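You operate a simulated robot arm through the tools that you are given. There is no shell and no other tool.

You are at the controls of a simulated robot arm. One attempt, no reset.

TASK
Take the tall teal bottle and leave it on the island table on the conveyor side. Take the green end plug on the island table on the filter side and put it away on the work table. Put the bottle marked distilled on the island table on the filter side away on the packing bench top. Take the short pink bottle and leave it on the work table. Put the white block on the work table. Take the medium blue jug on the deck of the blue pallet and put it away on the label bench. Take the pink sprayer and leave it on the deck of the blue pallet. Take the teal sponge on the label bench and put it away on the draining board. The order is free. Set down upright: tall teal bottle, green end plug, bottle marked distilled, short pink bottle, medium blue jug, pink sprayer.
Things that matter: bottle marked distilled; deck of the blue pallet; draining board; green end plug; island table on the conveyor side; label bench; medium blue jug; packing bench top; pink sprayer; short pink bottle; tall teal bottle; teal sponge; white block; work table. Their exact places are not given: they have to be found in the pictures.

Only the result counts: the job must be done as asked and must still hold three seconds after the hand-in. Knocking over, shifting, dropping, spilling or breaking anything else fails it.

THE ROBOT
A 6-joint arm with a four-finger gripper on a trunk, on a base that moves. Base frame: it is fixed to the floor where the robot stands at the start and does not move with it; the origin is under the middle of the robot, x ahead of it, y to its left, z up. Units: mm, rad, N and s.
It reaches about 1041 mm from its shoulder. Its first joint turns from -2.897 to 2.897 rad. Places, roughly: bottle marked distilled [2250, 750, 1000]; deck of the blue pallet [-3000, -1400, 500]; draining board [-1100, -3600, 900]; green end plug (4x4x8 cm) [2300, 500, 900]; island table on the conveyor side [2100, 300, 900]; label bench [7300, -1600, 900]; medium blue jug [-2750, -1250, 500]; packing bench top [-2400, -2800, 800]; pink sprayer [-2750, -2500, 1000]; short pink bottle [2000, 0, 1000]; tall teal bottle [-2750, -1250, 500]; teal sponge (10x7x5 cm) [7000, -2100, 900]; white block (3x12x17 cm) [-1900, -500, 500]; work table [-500, 2200, 900]. Payload 3.67 kg.
The TCP is the grasp point between the finger pads, 28 mm short of the fingertips. In the tool frame z runs along the fingers and y along their closing line. The gripper opens to 112 mm; its body begins 73 mm behind the TCP.
Orientation is that of the tool frame in the base frame, as a unit quaternion [w, x, y, z]. With the fingers straight down and closing along the base's y, the tool's x points along the base's -x, its y along +y and its z along -z.

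THE INTERFACE
- The arm moves only by the tool jog_arm. Its argument "deltas" is a list of rows, each a list of 7 numbers: the gripper command, from -1 (shut) to 1 (fully open), values between in proportion, then the shift along the tool's x, y, z in mm, then the turn, a rotation vector about the tool's x, y, z in rad. In form: [[grip, dx, dy, dz, ax, ay, az], ...]. A call has 1 to 20 rows; each row shifts and turns the commanded pose from where the row before left it, along the tool's axes as they then stand. Rows are played at 5 a second. More than 50 mm and 0.15 rad between two rows, or a gripper value outside its range, and nothing of the call is played. A pose out of reach is approached as far as the arm can. The call stops where the force on the tool passes 40 N (or 10 N more than at its start, if that is more) or the arm is blocked; 0.2 s more then pass. Each finger travels about 102.5 mm/s and halts on what it meets, pressing with about 38 N; the grip force reading is that of the motor and also rises with nothing between the fingers. The clock runs only during rows and for 0.2 s after the last one: add rows that do not move to give the fingers time. The reply holds the time, the measured pose of the TCP, the force on the tool along the base axes, the opening and the grip force, in the units named above and with some noise, with the torque about the TCP (base axes, N m) and any sound that the robot's microphone picked up, and new pictures: "views" is both (left out), scene, wrist or none.
- Cameras (640 x 400 px; columns grow to the right, rows downward): "scene" is now at [106, 199.9, 1327.5]; the picture's right is [-0.16, -0.99, 0.00], its down [-0.58, 0.10, -0.81] and it looks along [0.80, -0.13, -0.59] (base axes); focal length 249 px, centre (320, 200). "wrist" rides on the gripper at [60, -18, -104] in the tool frame; the picture's right is [0.29, 0.96, 0.00], its down [-0.80, 0.24, -0.55] and it looks along [-0.53, 0.16, 0.83] (tool axes); focal length 234 px, centre (320, 200).
- drive_base(legs): drives the robot by 1 to 6 legs, each [ahead, left, turn to the left] in mm, mm and rad, along the robot's own axes; the way and the turn of a leg run together, so that a leg with both is an arc; at most 1500 mm and 3.142 rad a leg. The arm and the cameras ride along, it lands a little off, and it stops where it bumps. It gives what a move gives, and a new picture of the scene camera.
- aim_head(pan, tilt): turns the head with the scene camera to pan (to the left, within 2.496 rad either way) and tilt (down, from -0.506 to 1.204), counted from straight ahead of the robot. It gives what a move gives, and a new picture of the scene camera.
- point_at(camera, pixels): for up to 12 pixels [column, row] of the newest picture of that camera ("zoom" is the newest enlarged one), the place [x, y, z] in the base frame of the surface seen there, good to about 3 mm. The clock stands still meanwhile.
- enlarge(camera, box): a new picture of the part [left, top, right, bottom] of that camera's present view, enlarged. The clock stands still meanwhile.
- finish_job(): hands the job in; it is judged then, once.

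Open the gripper and draw the arm clear of the work before you hand the job in, unless the task says otherwise.

The tools are called after "Call:" as name(argument=value, ...) on one line, values as JSON. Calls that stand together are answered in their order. jog_arm: Moves the arm, as the interface text tells. Its arguments: {"type":"object","properties":{"deltas":{"type":"array","items":{"type":"array","items":{"type":"number"}}},"views":{"type":"string","enum":["both","scene","wrist","none"]}},"required":["deltas"]} The other tools are called the same way: drive_base (legs) drives the base; aim_head (pan, tilt) turns the head that bears the scene camera; point_at (camera, pixels) gives the place of the surface under pixels of a picture; enlarge (camera, box) takes an enlarged picture of a part of a camera's view; finish_job () hands the job in.

At the start:

```text
t: 0.0
position: [596.1, 186.4, 806.2]
tcp_rot: [0.0, 0.0, 1.0, 0.0]
force: [0.2, -0.1, -0.3]
torque: [0.02, -0.01, 0.01]
width: 112.2
finger_force: 0.0
robot x, y, heading: [-1.3, -0.4, -0.001]
head pan, tilt (commanded): [-0.166, 0.628]
```

scene: 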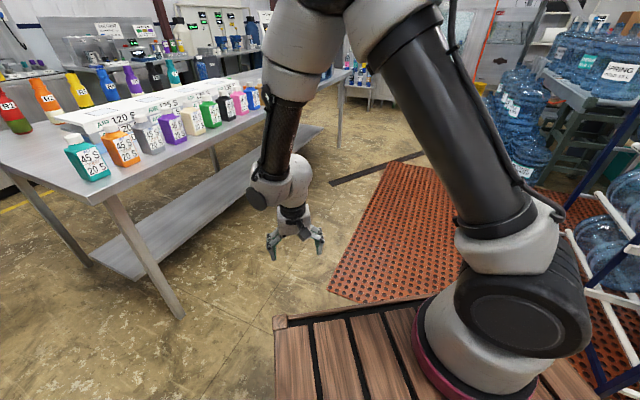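
wrist: 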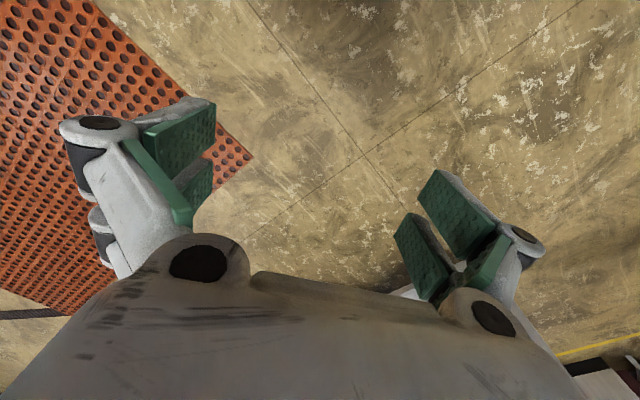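

The scene picture shows a long island table ahead-left with many bottles, and shelves of water bottles to the right. I look around with the head first to map the place.

Call:
aim_head(pan=0.5, tilt=0.3)

```text
t: 1.0
position: [595.9, 186.6, 804.9]
tcp_rot: [0.0, 0.0, 1.0, 0.0]
force: [0.2, 0.3, -0.1]
torque: [0.0, -0.01, -0.02]
width: 112.0
finger_force: 0.0
robot x, y, heading: [0.3, -1.3, 0.0]
head pan, tilt (commanded): [0.499, 0.3]
```

scene: 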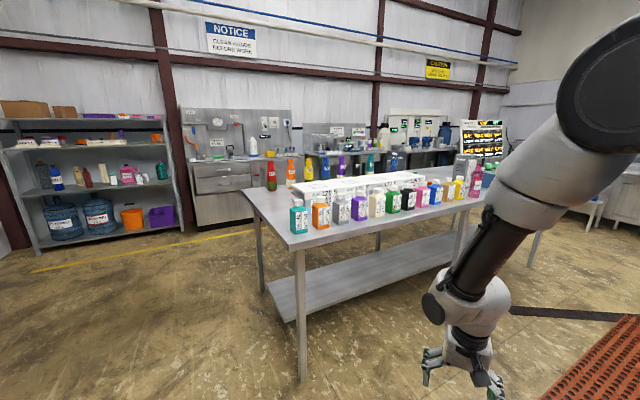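

The table ahead carries rows of small bottles. I measure some of its points and keep panning.

Call:
point_at(camera="scene", pixels=[[300, 240], [250, 192], [299, 225], [321, 218], [462, 205], [475, 180], [340, 185], [270, 180], [460, 185], [300, 310], [222, 160], [90, 180]])

Call:
aim_head(pan=1.6, tilt=0.3)

```text
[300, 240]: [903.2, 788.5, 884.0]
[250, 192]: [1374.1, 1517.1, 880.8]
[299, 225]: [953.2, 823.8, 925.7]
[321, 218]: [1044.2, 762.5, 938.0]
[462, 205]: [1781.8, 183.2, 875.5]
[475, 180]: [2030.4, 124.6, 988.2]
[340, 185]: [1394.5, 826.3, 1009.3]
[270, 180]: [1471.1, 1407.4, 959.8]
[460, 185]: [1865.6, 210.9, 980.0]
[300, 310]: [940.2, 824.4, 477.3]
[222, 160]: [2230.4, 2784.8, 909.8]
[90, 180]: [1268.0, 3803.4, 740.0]
```

```text
t: 2.4
position: [596.6, 186.7, 804.8]
tcp_rot: [-0.001, 0.0, 1.0, -0.001]
force: [0.7, 0.2, 0.0]
torque: [0.05, -0.01, -0.02]
width: 112.2
finger_force: 0.1
robot x, y, heading: [0.1, 1.7, -0.005]
head pan, tilt (commanded): [1.6, 0.3]
```

scene: 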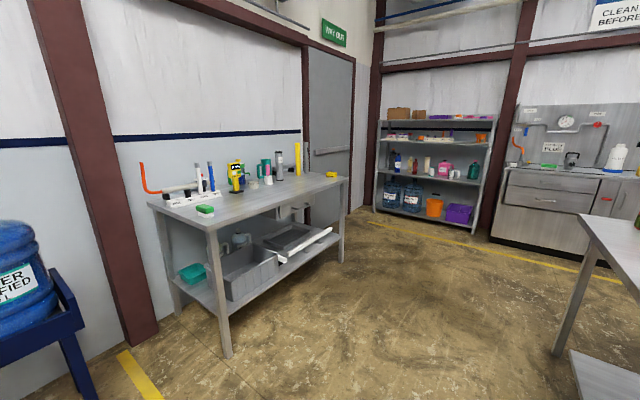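

The work table shows at column ~250, row ~195. I measure it and keep panning left.

Call:
point_at(camera="scene", pixels=[[212, 226], [155, 203], [340, 185], [260, 195], [205, 209], [290, 190], [236, 180], [300, 160], [330, 175], [270, 205], [225, 340], [345, 255]])

Call:
enlarge(camera="scene", box=[130, 130, 370, 280])

Call:
aim_head(pan=2.45, tilt=0.3)

Call:
aim_head(pan=-2.45, tilt=0.3)

```text
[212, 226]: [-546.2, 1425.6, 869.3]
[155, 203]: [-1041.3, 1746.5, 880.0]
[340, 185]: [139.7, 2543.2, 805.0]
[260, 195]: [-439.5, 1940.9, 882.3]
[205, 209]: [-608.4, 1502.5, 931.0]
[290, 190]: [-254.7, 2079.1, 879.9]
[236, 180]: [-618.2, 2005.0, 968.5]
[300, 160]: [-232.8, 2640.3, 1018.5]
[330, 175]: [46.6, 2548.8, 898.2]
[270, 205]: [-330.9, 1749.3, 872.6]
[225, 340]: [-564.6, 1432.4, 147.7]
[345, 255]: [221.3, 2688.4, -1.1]
```

```text
2.67 times, centred on (250, 205) of scene
```

zoom: 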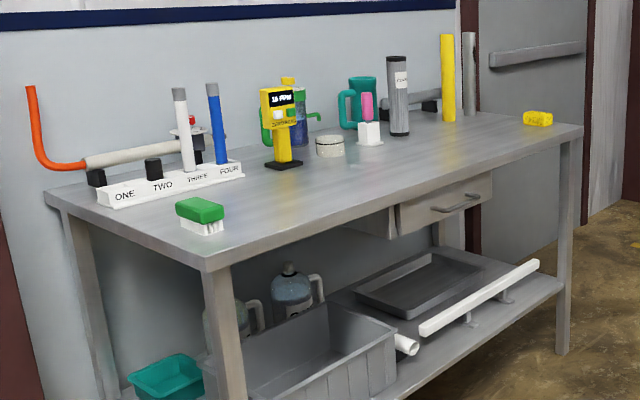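

```text
t: 3.5
position: [596.8, 186.1, 806.5]
tcp_rot: [0.0, 0.0, 1.0, 0.0]
force: [-0.1, 0.3, 0.1]
torque: [-0.03, -0.03, 0.0]
width: 111.9
finger_force: 0.0
robot x, y, heading: [-0.1, -1.6, -0.004]
head pan, tilt (commanded): [2.45, 0.3]
```

scene: 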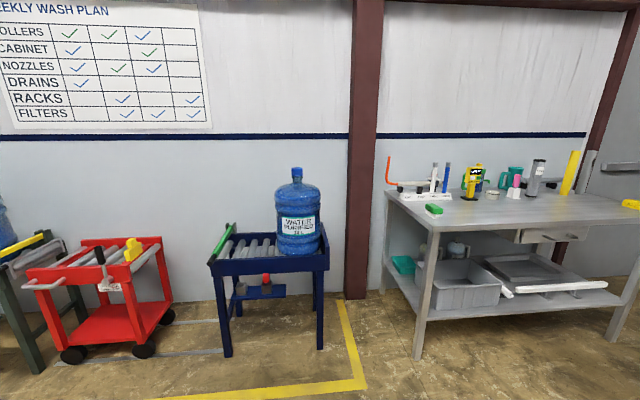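

```text
t: 7.4
position: [595.2, 186.3, 805.3]
tcp_rot: [0.0, 0.0, 1.0, 0.0]
force: [0.2, 0.2, 0.2]
torque: [-0.03, 0.0, 0.0]
width: 111.8
finger_force: 0.0
robot x, y, heading: [-1.6, -0.6, 0.003]
head pan, tilt (commanded): [-2.45, 0.3]
```

scene: 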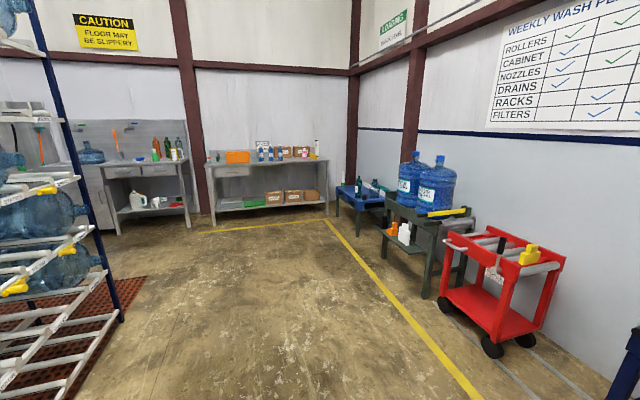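

Looking back-right I see the pallet-like blue stand near (358,190), a bench at (265,165), and a sink at left. I enlarge and measure.

Call:
enlarge(camera="scene", box=[320, 140, 480, 240])

Call:
point_at(camera="scene", pixels=[[358, 186], [345, 190], [375, 200], [403, 205], [440, 210], [404, 232], [372, 183], [265, 163], [238, 157], [305, 160], [315, 155], [150, 165]])

Call:
enlarge(camera="scene", box=[60, 110, 340, 285])

```text
4.00 times, centred on (400, 190) of scene
```

zoom: 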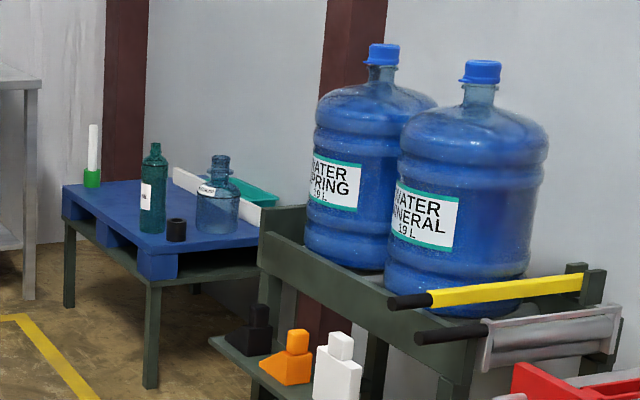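

```text
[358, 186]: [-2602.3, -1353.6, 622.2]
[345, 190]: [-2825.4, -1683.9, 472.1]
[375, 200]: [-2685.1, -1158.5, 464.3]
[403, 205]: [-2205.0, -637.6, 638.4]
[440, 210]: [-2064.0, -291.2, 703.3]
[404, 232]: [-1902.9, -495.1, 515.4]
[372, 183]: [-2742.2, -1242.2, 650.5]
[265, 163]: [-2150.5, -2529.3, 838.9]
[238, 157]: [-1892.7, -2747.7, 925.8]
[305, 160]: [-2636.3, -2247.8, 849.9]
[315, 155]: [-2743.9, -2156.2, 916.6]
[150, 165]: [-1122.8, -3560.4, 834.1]
```

```text
2.29 times, centred on (200, 198) of scene
```

zoom: 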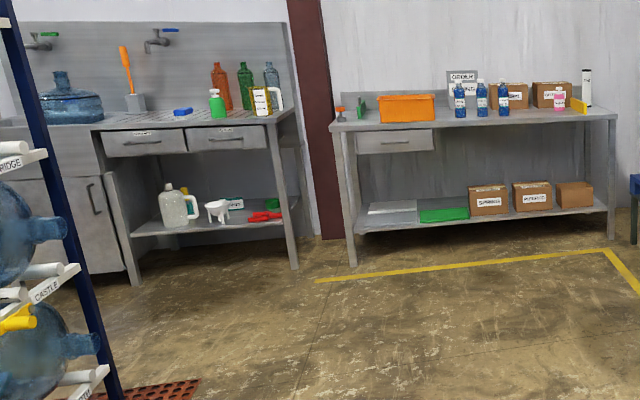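

The pallet holds the tall teal bottle, blue jug and a dark cylinder; the packing bench holds the pink sprayer. Now I look to the right and front-right.

Call:
aim_head(pan=-1.6, tilt=0.3)

Call:
aim_head(pan=-0.6, tilt=0.3)

Call:
aim_head(pan=0.0, tilt=0.25)

```text
t: 8.6
position: [596.7, 186.8, 806.1]
tcp_rot: [0.0, 0.0, 1.0, -0.001]
force: [0.1, -0.2, -0.1]
torque: [0.02, 0.0, -0.01]
width: 112.1
finger_force: 0.0
robot x, y, heading: [4.0, -0.7, 0.006]
head pan, tilt (commanded): [-1.6, 0.3]
```

scene: 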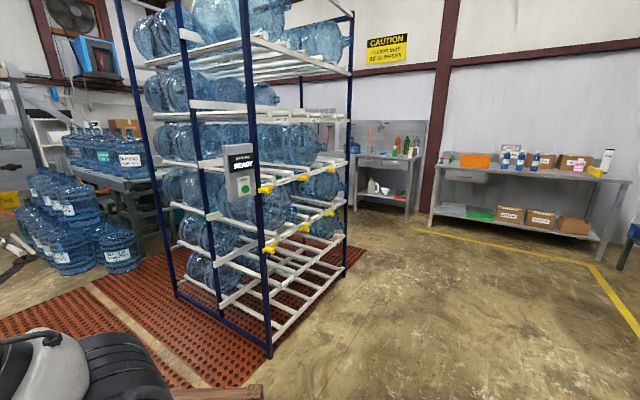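

```text
t: 9.8
position: [596.8, 186.6, 806.0]
tcp_rot: [0.0, 0.0, 1.0, 0.001]
force: [-0.2, -0.1, -0.5]
torque: [-0.02, 0.01, 0.0]
width: 112.1
finger_force: 0.2
robot x, y, heading: [-0.3, -1.6, 0.0]
head pan, tilt (commanded): [-0.6, 0.3]
```

scene: 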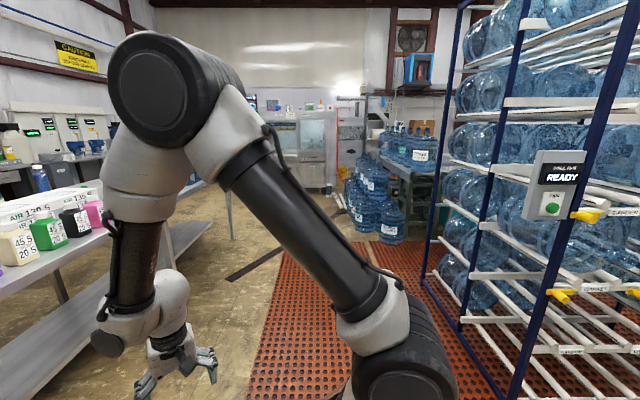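

```text
t: 10.8
position: [596.1, 186.7, 805.9]
tcp_rot: [0.0, 0.0, 1.0, 0.0]
force: [0.8, 0.2, -1.3]
torque: [-0.01, 0.02, 0.0]
width: 111.9
finger_force: 0.0
robot x, y, heading: [2.1, 2.1, 0.004]
head pan, tilt (commanded): [0.0, 0.25]
```

scene: 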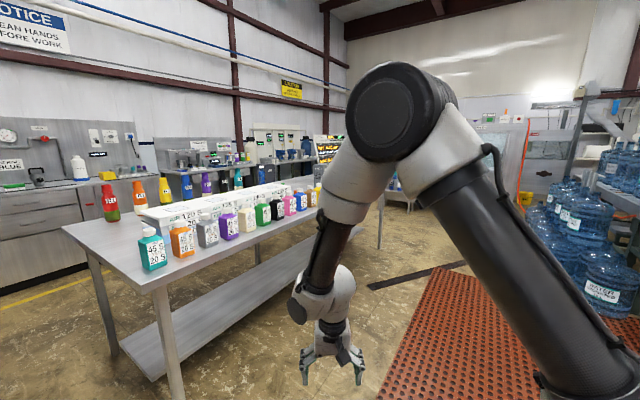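

I look down at the robot's own body to learn its footprint.

Call:
aim_head(pan=-0.5, tilt=1.2)

Call:
point_at(camera="scene", pixels=[[320, 200], [100, 200], [540, 200], [320, 350], [320, 60], [200, 300], [450, 300]])

Call:
aim_head(pan=-2.3, tilt=1.2)

Call:
aim_head(pan=1.2, tilt=1.2)

```text
t: 12.1
position: [595.8, 186.8, 805.6]
tcp_rot: [0.0, -0.001, 1.0, 0.0]
force: [-0.1, -0.5, -0.4]
torque: [-0.03, 0.01, -0.01]
width: 112.0
finger_force: 0.0
robot x, y, heading: [-1.3, -0.5, -0.0]
head pan, tilt (commanded): [-0.499, 1.201]
```

scene: 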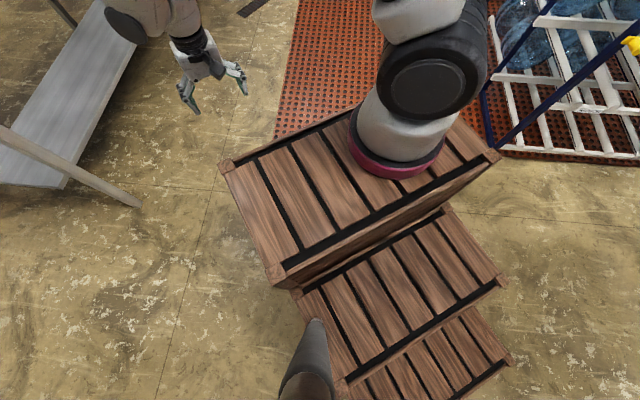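

```text
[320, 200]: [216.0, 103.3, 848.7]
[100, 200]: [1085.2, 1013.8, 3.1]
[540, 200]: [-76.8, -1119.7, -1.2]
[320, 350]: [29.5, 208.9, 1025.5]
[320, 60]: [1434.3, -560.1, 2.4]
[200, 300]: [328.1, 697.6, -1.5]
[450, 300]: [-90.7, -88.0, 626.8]
```

```text
t: 13.9
position: [596.2, 186.3, 805.7]
tcp_rot: [0.0, 0.001, 1.0, 0.0]
force: [0.1, 0.4, 0.2]
torque: [0.03, 0.03, 0.0]
width: 112.0
finger_force: 0.1
robot x, y, heading: [1.4, 2.8, -0.001]
head pan, tilt (commanded): [-2.3, 1.201]
```

scene: 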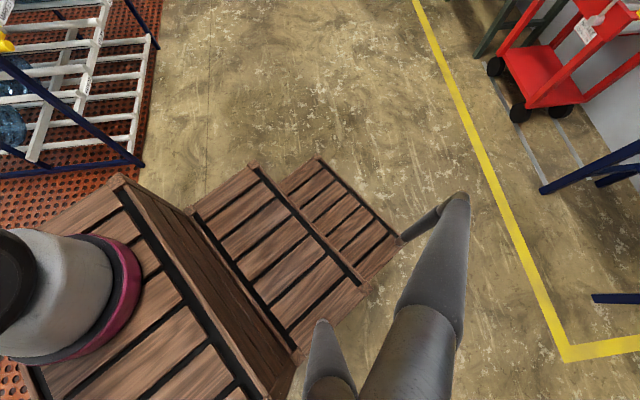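

```text
t: 16.8
position: [596.6, 187.1, 805.9]
tcp_rot: [0.0, 0.001, 1.0, 0.0]
force: [0.1, -0.5, -0.1]
torque: [0.0, 0.0, 0.0]
width: 112.0
finger_force: 0.1
robot x, y, heading: [-0.3, -2.7, -0.001]
head pan, tilt (commanded): [1.201, 1.201]
```

scene: 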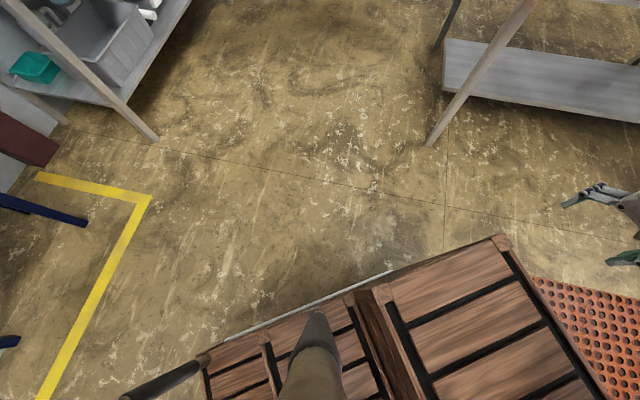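

The robot's base is a wooden stepped block. I measure its corners so I know the footprint.

Call:
point_at(camera="scene", pixels=[[500, 242], [375, 290], [600, 390], [350, 305], [205, 360], [128, 397], [520, 390]])

Call:
aim_head(pan=-0.5, tilt=1.2)

Call:
point_at(camera="scene", pixels=[[228, 167], [277, 280], [494, 157], [302, 293], [350, 382], [502, 280], [510, 360], [400, 160], [360, 110], [425, 90], [410, 180]])

Call:
aim_head(pan=-2.3, tilt=1.2)

Call:
point_at(camera="scene", pixels=[[120, 180], [285, 395], [255, 168], [360, 282], [318, 162], [398, 237], [455, 205], [425, 300], [297, 352], [135, 270]])

```text
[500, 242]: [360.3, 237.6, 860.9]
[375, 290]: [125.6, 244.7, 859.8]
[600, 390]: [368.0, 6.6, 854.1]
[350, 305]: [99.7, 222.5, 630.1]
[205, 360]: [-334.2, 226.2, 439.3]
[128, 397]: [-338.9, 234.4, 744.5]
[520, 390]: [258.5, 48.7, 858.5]
```

```text
t: 18.5
position: [595.8, 186.0, 805.6]
tcp_rot: [0.0, -0.001, 1.0, -0.001]
force: [-0.7, -1.5, -0.4]
torque: [-0.01, 0.04, -0.02]
width: 112.0
finger_force: 0.0
robot x, y, heading: [2.1, 0.6, 0.001]
head pan, tilt (commanded): [-0.499, 1.201]
```

scene: 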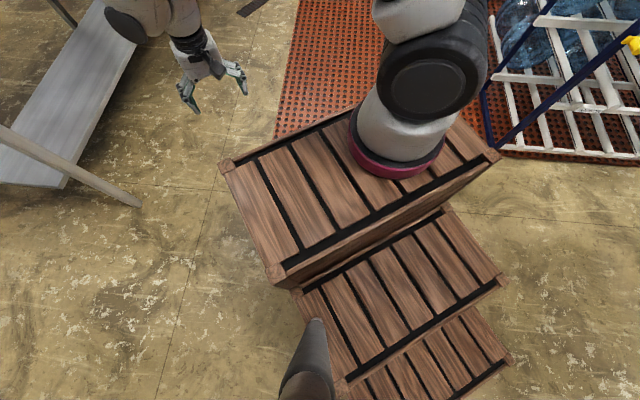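

```text
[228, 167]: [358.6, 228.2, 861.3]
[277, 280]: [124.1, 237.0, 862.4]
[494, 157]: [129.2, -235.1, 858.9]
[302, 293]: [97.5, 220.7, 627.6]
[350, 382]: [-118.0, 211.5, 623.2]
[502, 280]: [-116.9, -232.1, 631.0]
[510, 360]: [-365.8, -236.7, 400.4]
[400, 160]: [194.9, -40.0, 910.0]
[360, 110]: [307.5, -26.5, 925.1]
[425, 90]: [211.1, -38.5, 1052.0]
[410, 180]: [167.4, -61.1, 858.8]
```

```text
t: 20.3
position: [597.1, 186.8, 806.3]
tcp_rot: [0.0, 0.0, 1.0, 0.0]
force: [1.2, 0.3, -0.7]
torque: [-0.03, -0.03, 0.0]
width: 111.9
finger_force: 0.1
robot x, y, heading: [1.9, 1.4, -0.001]
head pan, tilt (commanded): [-2.3, 1.201]
```

scene: 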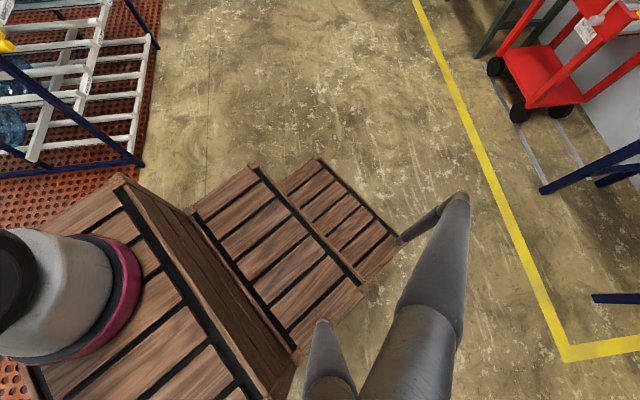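

```text
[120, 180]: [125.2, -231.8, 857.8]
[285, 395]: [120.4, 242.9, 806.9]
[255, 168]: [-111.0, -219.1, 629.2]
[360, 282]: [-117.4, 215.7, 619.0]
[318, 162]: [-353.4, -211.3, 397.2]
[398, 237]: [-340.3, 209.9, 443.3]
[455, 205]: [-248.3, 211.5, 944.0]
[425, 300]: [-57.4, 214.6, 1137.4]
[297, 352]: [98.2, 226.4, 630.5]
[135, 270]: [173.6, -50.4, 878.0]
```

The base spans about ±365 by ±240 mm with the arm foot near (245, 0). Now I examine the island table in detail.

Call:
aim_head(pan=0.1, tilt=0.25)

Call:
enlarge(camera="scene", box=[80, 140, 340, 300])

Call:
enlarge(camera="scene", box=[230, 160, 360, 240])

```text
t: 22.5
position: [596.2, 187.1, 805.9]
tcp_rot: [0.0, 0.0, 1.0, 0.0]
force: [0.2, -0.4, 0.7]
torque: [0.01, 0.01, 0.0]
width: 112.1
finger_force: 0.1
robot x, y, heading: [-2.8, 2.8, -0.003]
head pan, tilt (commanded): [0.099, 0.25]
```

scene: 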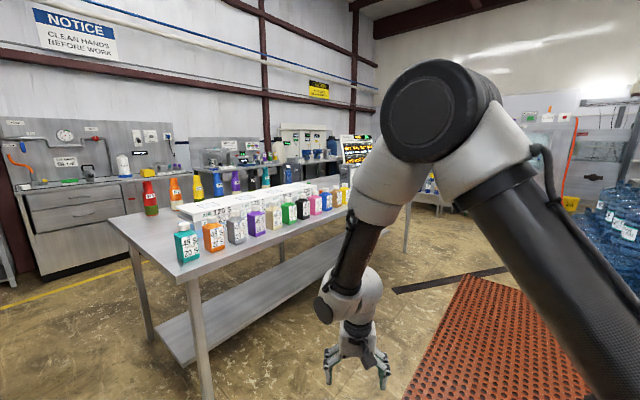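

```text
2.46 times, centred on (210, 220) of scene
```

zoom: 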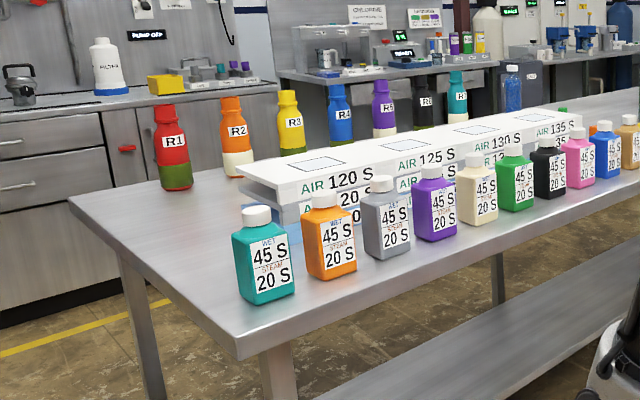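

```text
4.92 times, centred on (295, 200) of scene
```

zoom: 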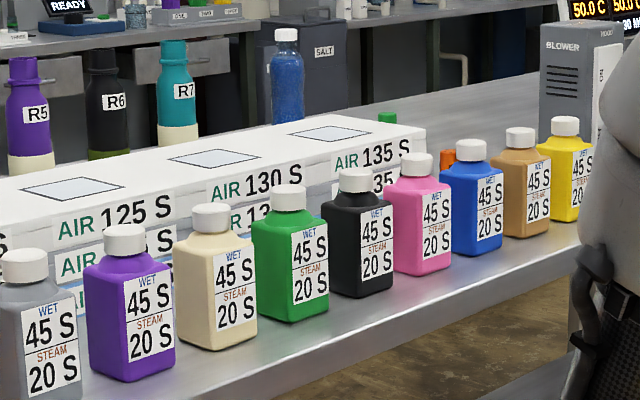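

I see the row of ten marked bottles, a blue bottle with white cap behind (likely "distilled"), and a green plug. Now I check free floor to the right before driving.

Call:
aim_head(pan=-0.9, tilt=0.6)

Call:
point_at(camera="scene", pixels=[[400, 120], [430, 250], [600, 330], [340, 110], [300, 130], [620, 390]])

```text
t: 23.8
position: [595.7, 187.0, 806.8]
tcp_rot: [0.0, 0.0, 1.0, 0.0]
force: [-0.4, -0.8, -0.2]
torque: [0.0, 0.05, 0.02]
width: 112.0
finger_force: 0.1
robot x, y, heading: [-0.1, 0.9, -0.001]
head pan, tilt (commanded): [-0.901, 0.6]
```

scene: 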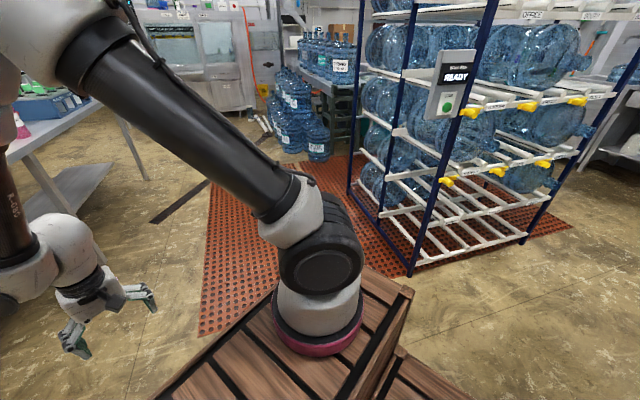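

```text
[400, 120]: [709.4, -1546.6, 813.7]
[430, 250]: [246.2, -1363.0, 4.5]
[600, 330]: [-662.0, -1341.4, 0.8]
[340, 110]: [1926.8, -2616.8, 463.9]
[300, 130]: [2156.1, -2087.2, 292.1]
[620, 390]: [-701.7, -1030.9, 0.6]
```

The floor between rack and island is free. I raise the arm clear of table height before driving.

Call:
jog_arm(deltas=[[1, 0, 0, -50, 0, 0, 0], [1, 0, 0, -50, 0, 0, 0], [1, 0, 0, -50, 0, 0, 0], [1, 0, 0, -50, 0, 0, 0], [1, 0, 0, -50, 0, 0, 0], [1, 0, 0, -50, 0, 0, 0], [1, 0, 0, -50, 0, 0, 0], [1, 0, 0, 0, 0, 0, 0]], views="both")

```text
t: 25.6
position: [597.3, 187.0, 1157.0]
tcp_rot: [0.0, 0.0, 1.0, -0.001]
force: [0.6, 0.1, -0.4]
torque: [-0.01, 0.01, -0.04]
width: 111.9
finger_force: 0.0
robot x, y, heading: [4.1, -0.3, -0.003]
head pan, tilt (commanded): [-0.901, 0.6]
```

scene: 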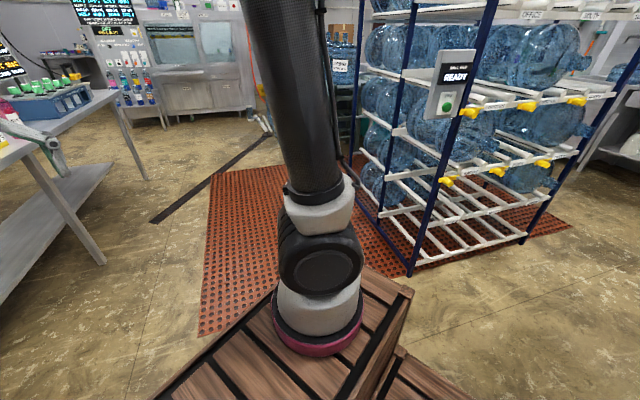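
wrist: 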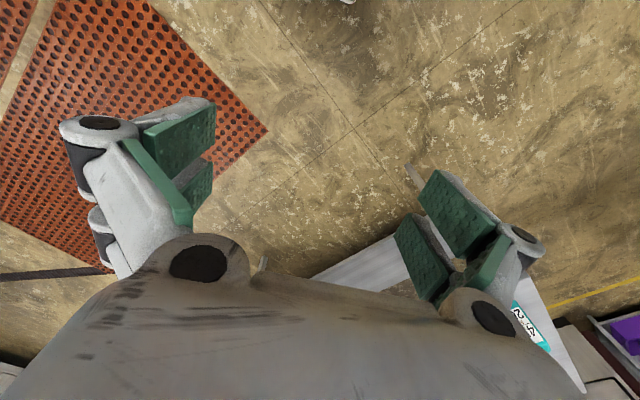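

I drive ahead and to the right, along the island's near side, then turn to face it.

Call:
drive_base(legs=[[1400, -450, 0], [0, 0, 0.95]])

Call:
aim_head(pan=0.0, tilt=0.4)

```text
t: 35.4
position: [1597.7, 134.6, 1157.6]
tcp_rot: [0.0, -0.46, 0.888, 0.0]
force: [-0.1, 0.7, -0.1]
torque: [0.03, -0.01, 0.0]
width: 111.8
finger_force: 0.1
robot x, y, heading: [1399.7, -460.8, 0.956]
head pan, tilt (commanded): [-0.901, 0.6]
```

scene: 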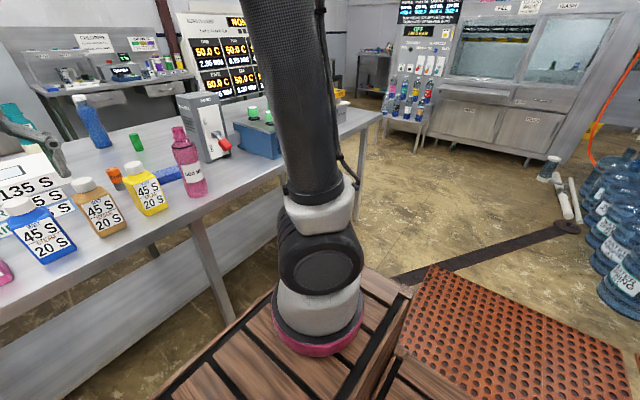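

```text
t: 36.6
position: [1596.8, 133.7, 1157.4]
tcp_rot: [-0.001, -0.459, 0.888, 0.0]
force: [0.1, -0.3, 0.4]
torque: [-0.01, -0.03, 0.01]
width: 112.3
finger_force: 0.0
robot x, y, heading: [1403.8, -460.3, 0.953]
head pan, tilt (commanded): [0.0, 0.4]
```

scene: 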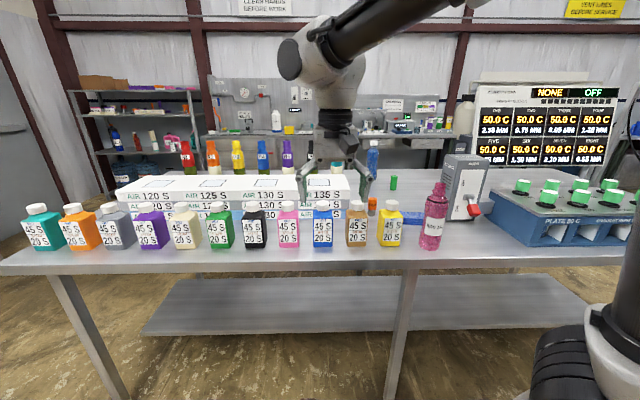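

Facing the island now. I enlarge the region with the pink bottle (432,215), green plug (393,182) and blue bottle (372,160).

Call:
enlarge(camera="scene", box=[330, 130, 490, 260])

Call:
point_at(camera="scene", pixels=[[432, 220], [393, 182], [372, 160], [372, 205], [412, 218], [390, 230], [460, 190], [430, 262], [345, 188], [540, 185], [480, 215], [300, 183]])

```text
3.08 times, centred on (410, 195) of scene
```

zoom: 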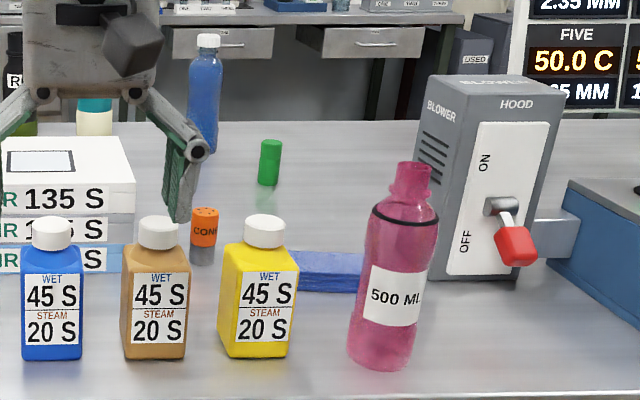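

```text
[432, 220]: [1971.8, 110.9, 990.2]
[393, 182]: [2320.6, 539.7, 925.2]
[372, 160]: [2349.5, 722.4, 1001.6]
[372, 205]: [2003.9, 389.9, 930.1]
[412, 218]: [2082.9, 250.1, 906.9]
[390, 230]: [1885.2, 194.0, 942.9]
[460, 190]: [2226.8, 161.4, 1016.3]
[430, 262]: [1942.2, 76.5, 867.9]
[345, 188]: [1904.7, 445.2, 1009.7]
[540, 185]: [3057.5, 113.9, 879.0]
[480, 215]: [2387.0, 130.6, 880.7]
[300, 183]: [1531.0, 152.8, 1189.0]
```

I measure the table's front edge to get its exact direction.

Call:
point_at(camera="scene", pixels=[[100, 262], [250, 264], [400, 263], [520, 260], [600, 258], [30, 258], [450, 175], [200, 172]])

```text
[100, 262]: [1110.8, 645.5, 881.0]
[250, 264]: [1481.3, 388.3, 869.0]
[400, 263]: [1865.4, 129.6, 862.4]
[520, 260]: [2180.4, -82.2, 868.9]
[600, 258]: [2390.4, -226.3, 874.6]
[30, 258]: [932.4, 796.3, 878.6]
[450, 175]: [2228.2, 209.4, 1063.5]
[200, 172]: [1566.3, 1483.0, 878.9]
```

The edge runs at -0.594 rad. I drive up to the edge so the plug is straight ahead of the shoulder.

Call:
drive_base(legs=[[318, -195, 0.024]])

Call:
aim_head(pan=-0.25, tilt=0.6)

```text
t: 39.0
position: [1928.1, 286.8, 1155.4]
tcp_rot: [0.0, -0.471, 0.882, 0.0]
force: [0.4, 0.1, 0.4]
torque: [-0.02, 0.04, 0.05]
width: 112.2
finger_force: 0.0
robot x, y, heading: [1746.7, -312.9, 0.975]
head pan, tilt (commanded): [0.0, 0.4]
```

scene: 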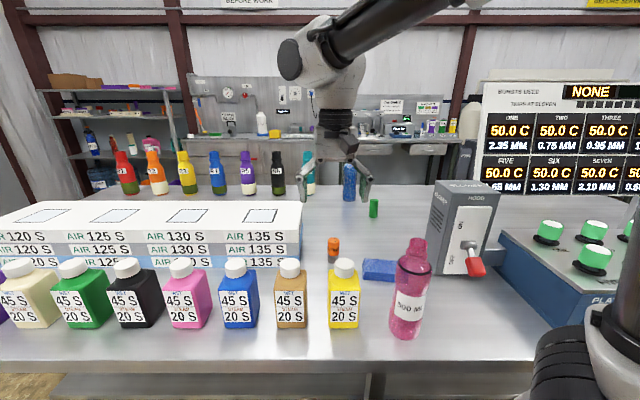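

```text
t: 39.8
position: [1927.1, 287.5, 1156.2]
tcp_rot: [0.0, -0.47, 0.883, 0.0]
force: [0.1, -0.2, -0.3]
torque: [-0.02, -0.03, -0.01]
width: 111.9
finger_force: 0.0
robot x, y, heading: [1748.0, -312.9, 0.979]
head pan, tilt (commanded): [-0.25, 0.6]
```

scene: 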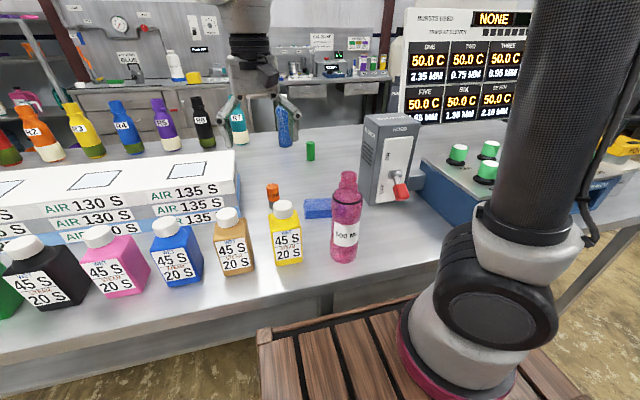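

The plug is at (310,150) and blue bottle at (285,125). I enlarge and measure them.

Call:
enlarge(camera="scene", box=[250, 90, 380, 170])

Call:
point_at(camera="scene", pixels=[[310, 151], [310, 143], [311, 158], [285, 120], [286, 145], [347, 175], [345, 235], [345, 260], [347, 190], [385, 170], [318, 208], [273, 190]])

```text
4.92 times, centred on (315, 130) of scene
```

zoom: 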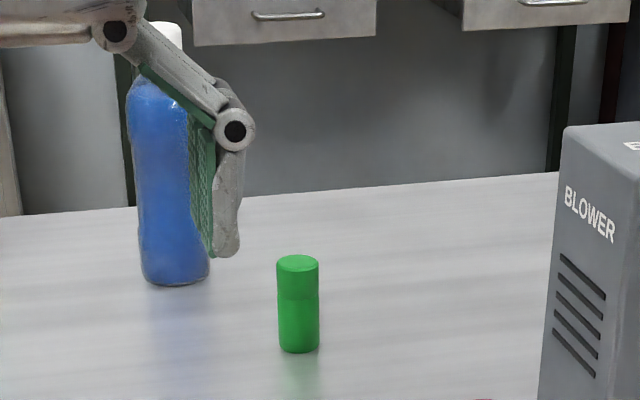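

```text
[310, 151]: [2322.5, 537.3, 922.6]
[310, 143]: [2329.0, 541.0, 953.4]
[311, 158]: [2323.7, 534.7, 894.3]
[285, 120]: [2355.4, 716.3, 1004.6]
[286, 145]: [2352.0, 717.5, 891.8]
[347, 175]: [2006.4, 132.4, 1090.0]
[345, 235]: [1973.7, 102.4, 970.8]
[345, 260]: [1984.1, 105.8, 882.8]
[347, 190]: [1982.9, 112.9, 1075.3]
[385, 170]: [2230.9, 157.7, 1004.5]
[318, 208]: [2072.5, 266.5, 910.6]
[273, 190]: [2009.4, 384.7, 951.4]
```

I get finer measurements from the enlarged picture for the plug's top and sides.

Call:
point_at(camera="zoom", pixels=[[298, 258], [298, 263], [298, 266], [298, 310], [280, 310], [317, 310], [298, 350], [175, 285], [168, 240], [165, 40]])

```text
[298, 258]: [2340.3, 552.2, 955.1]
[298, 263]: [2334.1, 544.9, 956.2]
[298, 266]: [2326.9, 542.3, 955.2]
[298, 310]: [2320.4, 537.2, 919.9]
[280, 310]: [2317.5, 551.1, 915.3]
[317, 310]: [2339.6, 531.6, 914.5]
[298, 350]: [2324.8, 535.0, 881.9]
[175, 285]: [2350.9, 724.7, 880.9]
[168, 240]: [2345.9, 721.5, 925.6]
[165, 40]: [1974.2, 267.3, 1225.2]
```

Plug centre is about (2333,547), top z 956. I move over it at height, with the gripper half open.

Call:
jog_arm(deltas=[[0.4, -44.2, -19.1, 0, 0, 0, 0], [0.4, -44.2, -19.1, 0, 0, 0, 0], [0.4, -44.2, -19.1, 0, 0, 0, 0], [0.4, -44.2, -19.1, 0, 0, 0, 0], [0.4, -44.2, -19.1, 0, 0, 0, 0], [0.4, -44.2, -19.1, 0, 0, 0, 0], [0.4, -44.2, -19.1, 0, 0, 0, 0], [0.4, -44.2, -19.1, 0, 0, 0, 0], [0.4, -44.2, -19.1, 0, 0, 0, 0], [0.4, -44.2, -19.1, 0, 0, 0, 0], [0.4, 0, 0, 0, 0, 0, 0]], views="both")

```text
t: 42.1
position: [2297.0, 508.4, 1150.1]
tcp_rot: [-0.001, -0.47, 0.882, 0.0]
force: [0.0, -0.1, 0.8]
torque: [0.01, -0.04, 0.03]
width: 78.5
finger_force: 0.0
out of reach, approached as far as the arm can: row 9, 10
robot x, y, heading: [1747.6, -308.1, 0.974]
head pan, tilt (commanded): [-0.25, 0.6]
```

scene: 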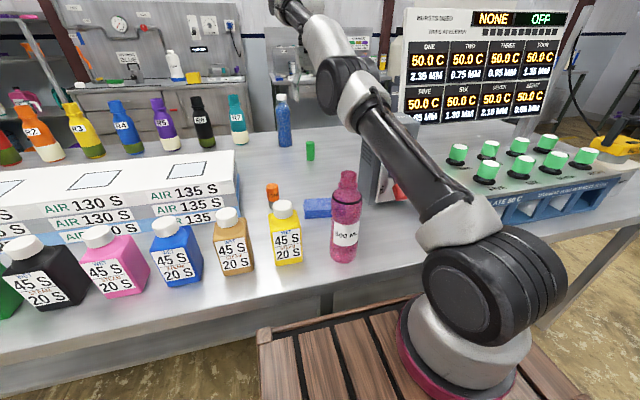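
wrist: 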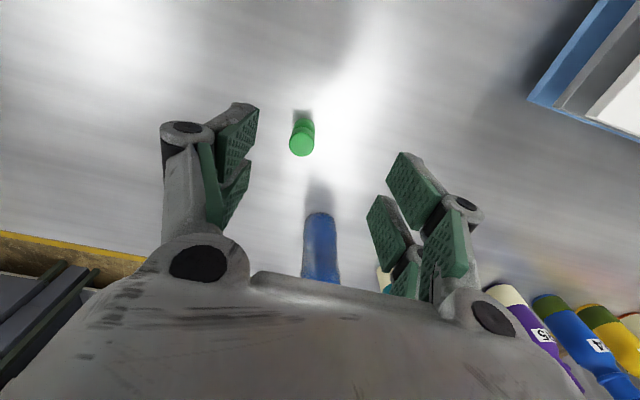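

The arm ran to its reach limit at this height. I check where the elbow sits relative to the blower before lowering.

Call:
point_at(camera="scene", pixels=[[345, 85], [400, 165], [370, 130], [365, 100], [310, 30], [395, 118], [412, 120], [440, 200], [347, 172]])

Call:
point_at(camera="wrist", pixels=[[302, 143], [302, 130], [320, 225], [570, 100]])

```text
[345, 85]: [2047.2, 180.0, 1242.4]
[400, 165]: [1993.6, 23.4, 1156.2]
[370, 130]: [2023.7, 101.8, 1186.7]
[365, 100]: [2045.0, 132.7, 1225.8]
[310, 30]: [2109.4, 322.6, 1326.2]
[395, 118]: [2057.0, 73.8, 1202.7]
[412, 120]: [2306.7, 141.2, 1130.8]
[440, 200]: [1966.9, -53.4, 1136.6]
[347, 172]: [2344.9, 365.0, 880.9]
```

```text
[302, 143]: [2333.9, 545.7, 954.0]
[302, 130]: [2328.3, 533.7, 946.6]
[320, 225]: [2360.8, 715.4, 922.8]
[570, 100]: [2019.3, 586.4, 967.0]
```

The forearm stays left of and above the blower. I lower 100 mm and check the pose.

Call:
jog_arm(deltas=[[0.4, 0, 0, 50, 0, 0, 0], [0.4, 0, 0, 50, 0, 0, 0], [0.4, 0, 0, 0, 0, 0, 0]], views="wrist")

```text
t: 43.0
position: [2295.3, 510.6, 1048.9]
tcp_rot: [0.0, -0.47, 0.883, 0.0]
force: [0.1, 0.0, -0.8]
torque: [0.0, 0.02, -0.01]
width: 78.5
finger_force: 0.2
robot x, y, heading: [1750.5, -314.7, 0.978]
head pan, tilt (commanded): [-0.25, 0.6]
```

wrist: 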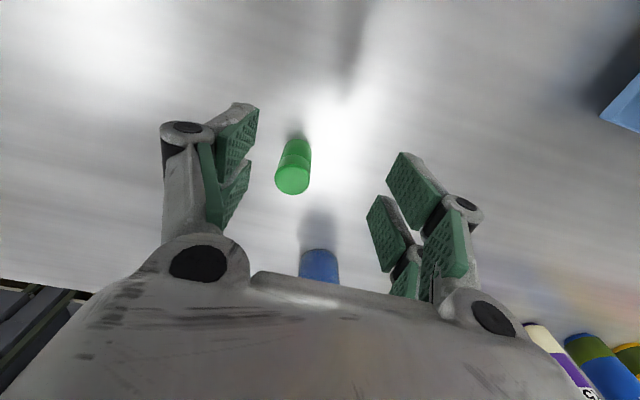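

Pose measured (2295,511,1049). I shift forward 51 mm and right 12 mm, then lower to z 925 around the plug.

Call:
jog_arm(deltas=[[0.4, -25.5, -5.8, 0, 0, 0, 0], [0.4, -25.5, -5.8, 0, 0, 0, 0], [0.4, 0, 0, 0, 0, 0, 0]], views="wrist")

```text
t: 43.8
position: [2323.8, 537.8, 1048.1]
tcp_rot: [-0.001, -0.469, 0.883, -0.001]
force: [0.5, 0.3, 0.6]
torque: [-0.02, 0.02, -0.02]
width: 78.4
finger_force: 0.1
out of reach, approached as far as the arm can: row 2
robot x, y, heading: [1748.4, -316.9, 0.978]
head pan, tilt (commanded): [-0.25, 0.6]
```

wrist: 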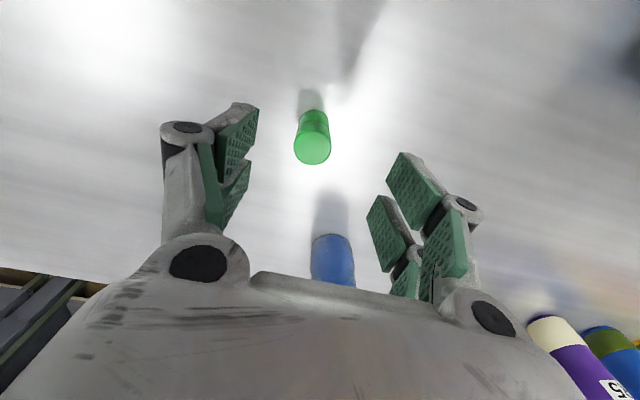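

I lower 48 mm (tips stay above the plug's top) and take the last forward shift there.

Call:
jog_arm(deltas=[[0.4, 0, 0, 48, 0, 0, 0], [0.4, -13, -3, 0, 0, 0, 0], [0.4, 0, 0, 0, 0, 0, 0]], views="wrist")

```text
t: 44.5
position: [2335.3, 546.4, 999.0]
tcp_rot: [0.0, -0.47, 0.883, 0.0]
force: [0.7, -0.8, 0.0]
torque: [-0.01, 0.01, 0.01]
width: 78.6
finger_force: 0.0
robot x, y, heading: [1747.9, -311.8, 0.98]
head pan, tilt (commanded): [-0.25, 0.6]
```

wrist: 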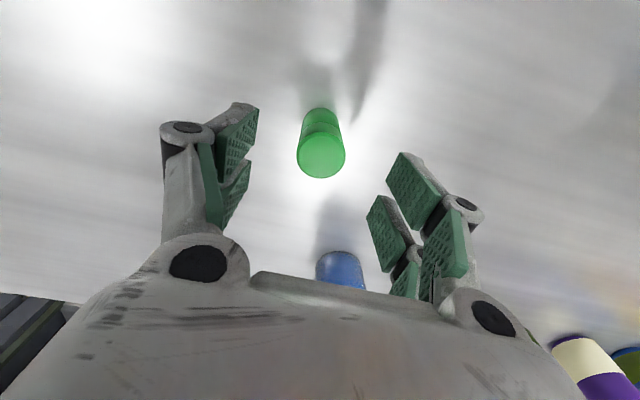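

TCP is centred over the plug. I lower to z≈925 and close on it.

Call:
jog_arm(deltas=[[0.4, 0, 0, 37, 0, 0, 0], [0.4, 0, 0, 37, 0, 0, 0], [0.4, 0, 0, 0, 0, 0, 0], [-1, 0, 0, 0, 0, 0, 0], [-1, 0, 0, 0, 0, 0, 0], [-1, 0, 0, 0, 0, 0, 0], [-1, 0, 0, 0, 0, 0, 0]], views="both")

```text
t: 46.1
position: [2335.3, 549.4, 925.1]
tcp_rot: [0.0, -0.471, 0.882, 0.0]
force: [-0.1, -0.6, -0.9]
torque: [0.01, 0.02, 0.0]
width: 31.7
finger_force: 37.5
robot x, y, heading: [1748.0, -312.4, 0.978]
head pan, tilt (commanded): [-0.25, 0.6]
```

scene: 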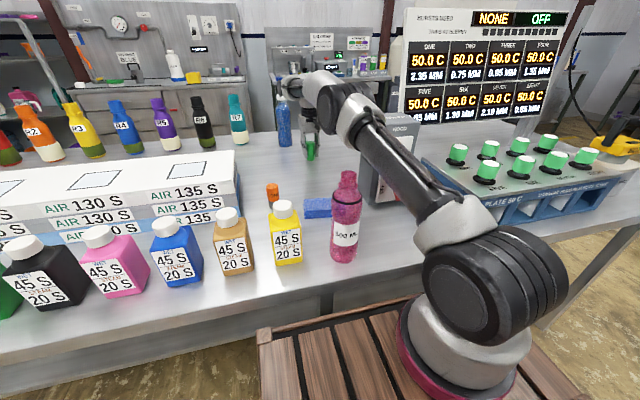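
wrist: 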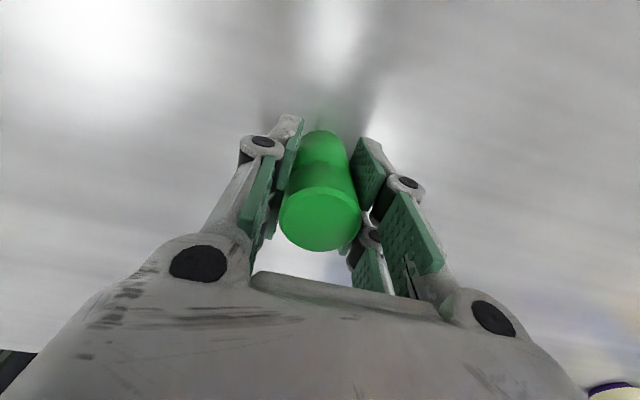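

The plug is held (width 31.7, force 37 N). I lift and draw it back over the table toward the robot.

Call:
jog_arm(deltas=[[-1, 0, 0, -40, 0, 0, 0], [-1, 0, 0, -30, 0, 0, 0], [-1, 30, 0, -35, 0, 0, 0], [-1, 30, 0, -35, 0, 0, 0], [-1, 30, 0, -35, 0, 0, 0], [-1, 30, 0, -35, 0, 0, 0], [-1, 30, 0, -35, 0, 0, 0], [-1, 45, 0, 0, 0, 0, 0], [-1, 45, 0, 0, 0, 0, 0], [-1, 45, 0, 0, 0, 0, 0], [-1, 45, 0, 0, 0, 0, 0], [-1, 45, 0, 0, 0, 0, 0], [-1, 45, 0, 0, 0, 0, 0], [-1, 0, 0, 0, 0, 0, 0]], views="both")

```text
t: 49.1
position: [2099.9, 194.9, 1169.7]
tcp_rot: [0.0, -0.469, 0.883, 0.0]
force: [-0.4, -0.6, -1.2]
torque: [-0.04, 0.0, 0.0]
width: 31.7
finger_force: 38.4
out of reach, approached as far as the arm can: row 2
robot x, y, heading: [1747.5, -311.8, 0.972]
head pan, tilt (commanded): [-0.25, 0.6]
```

scene: 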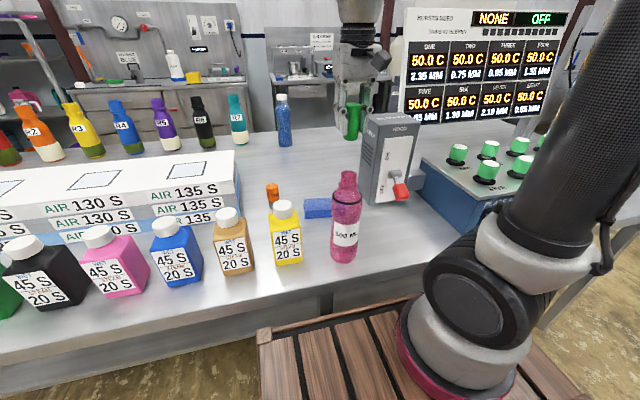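
wrist: 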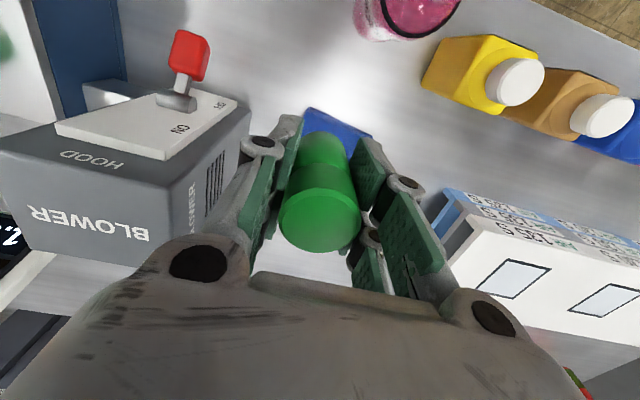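

Plug is held at forward 617 mm, z 1170. I back away, turn to face the work table's direction and drive there, stopping short.

Call:
drive_base(legs=[[-300, 0, 0], [0, 0, 1.591], [869, 20, 0], [868, 21, 0], [469, -1257, 0]])

Call:
aim_head(pan=0.0, tilt=0.45)

```text
t: 70.0
position: [-169.3, 1956.7, 1169.6]
tcp_rot: [0.0, 0.96, -0.279, -0.001]
force: [0.2, -0.7, -0.6]
torque: [0.02, -0.01, 0.04]
width: 31.7
finger_force: 38.0
robot x, y, heading: [346.8, 1619.2, 2.575]
head pan, tilt (commanded): [-0.25, 0.6]
```

scene: 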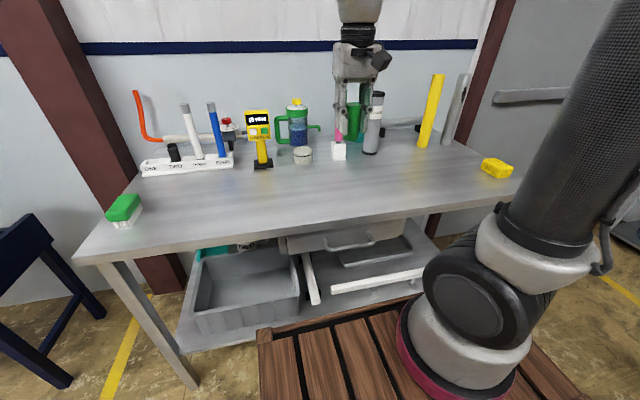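

```text
t: 70.7
position: [-171.1, 1956.4, 1170.8]
tcp_rot: [0.0, 0.96, -0.279, 0.0]
force: [-0.1, 0.6, -0.7]
torque: [-0.01, -0.02, -0.01]
width: 31.3
finger_force: 38.2
robot x, y, heading: [349.3, 1620.6, 2.578]
head pan, tilt (commanded): [0.0, 0.45]
```

scene: 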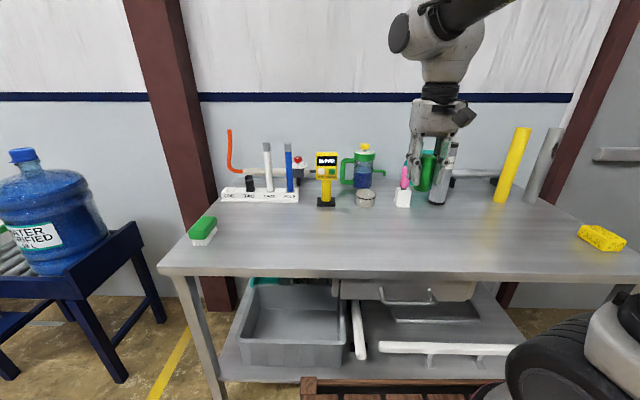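

I measure the front edge and free table area.

Call:
point_at(camera="scene", pixels=[[200, 275], [330, 278], [480, 279], [600, 280], [250, 240], [330, 230], [420, 230], [480, 230], [540, 230], [350, 200], [202, 240], [405, 208]])

```text
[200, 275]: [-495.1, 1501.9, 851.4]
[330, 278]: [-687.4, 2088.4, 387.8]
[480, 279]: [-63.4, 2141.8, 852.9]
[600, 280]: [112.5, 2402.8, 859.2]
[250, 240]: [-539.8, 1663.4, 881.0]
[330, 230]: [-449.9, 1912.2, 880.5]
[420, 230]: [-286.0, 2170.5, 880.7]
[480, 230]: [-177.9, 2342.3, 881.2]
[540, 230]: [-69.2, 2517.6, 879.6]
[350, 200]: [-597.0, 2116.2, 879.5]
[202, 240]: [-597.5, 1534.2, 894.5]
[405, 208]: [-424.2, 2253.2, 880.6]
```

Free surface near (-400,1947). I move the plug there at height, then lower.

Call:
jog_arm(deltas=[[-1, -38, 26.2, 0, 0, 0, 0], [-1, -38, 26.2, 0, 0, 0, 0], [-1, -38, 26.2, 0, 0, 0, 0], [-1, -38, 26.2, 0, 0, 0, 0], [-1, -38, 26, 0, 0, 0, 0], [-1, 0, 0, 45, 0, 0, 0], [-1, 0, 0, 45, 0, 0, 0], [-1, 0, 0, 45, 0, 0, 0], [-1, 0, 0, 45, 0, 0, 0], [-1, 0, 0, 30, 0, 0, 0], [-1, 0, 0, 0, 0, 0, 0]], views="both")

```text
t: 73.1
position: [-402.0, 1949.7, 960.5]
tcp_rot: [-0.001, 0.96, -0.28, 0.0]
force: [-0.4, 0.1, -0.8]
torque: [0.0, -0.01, 0.02]
width: 31.2
finger_force: 37.8
robot x, y, heading: [346.8, 1614.8, 2.572]
head pan, tilt (commanded): [0.0, 0.45]
```

scene: 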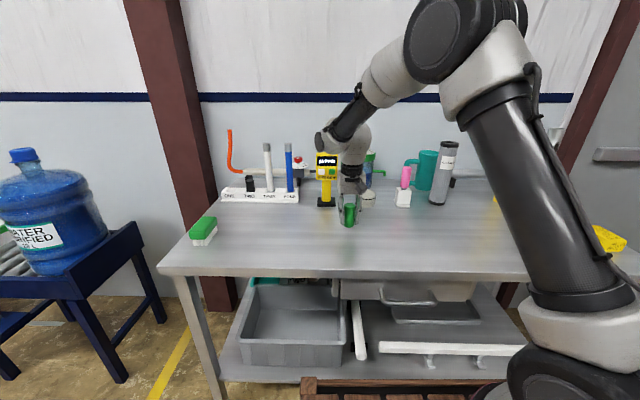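
wrist: 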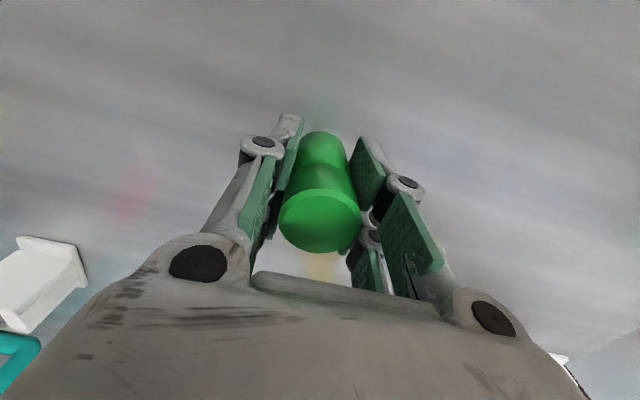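

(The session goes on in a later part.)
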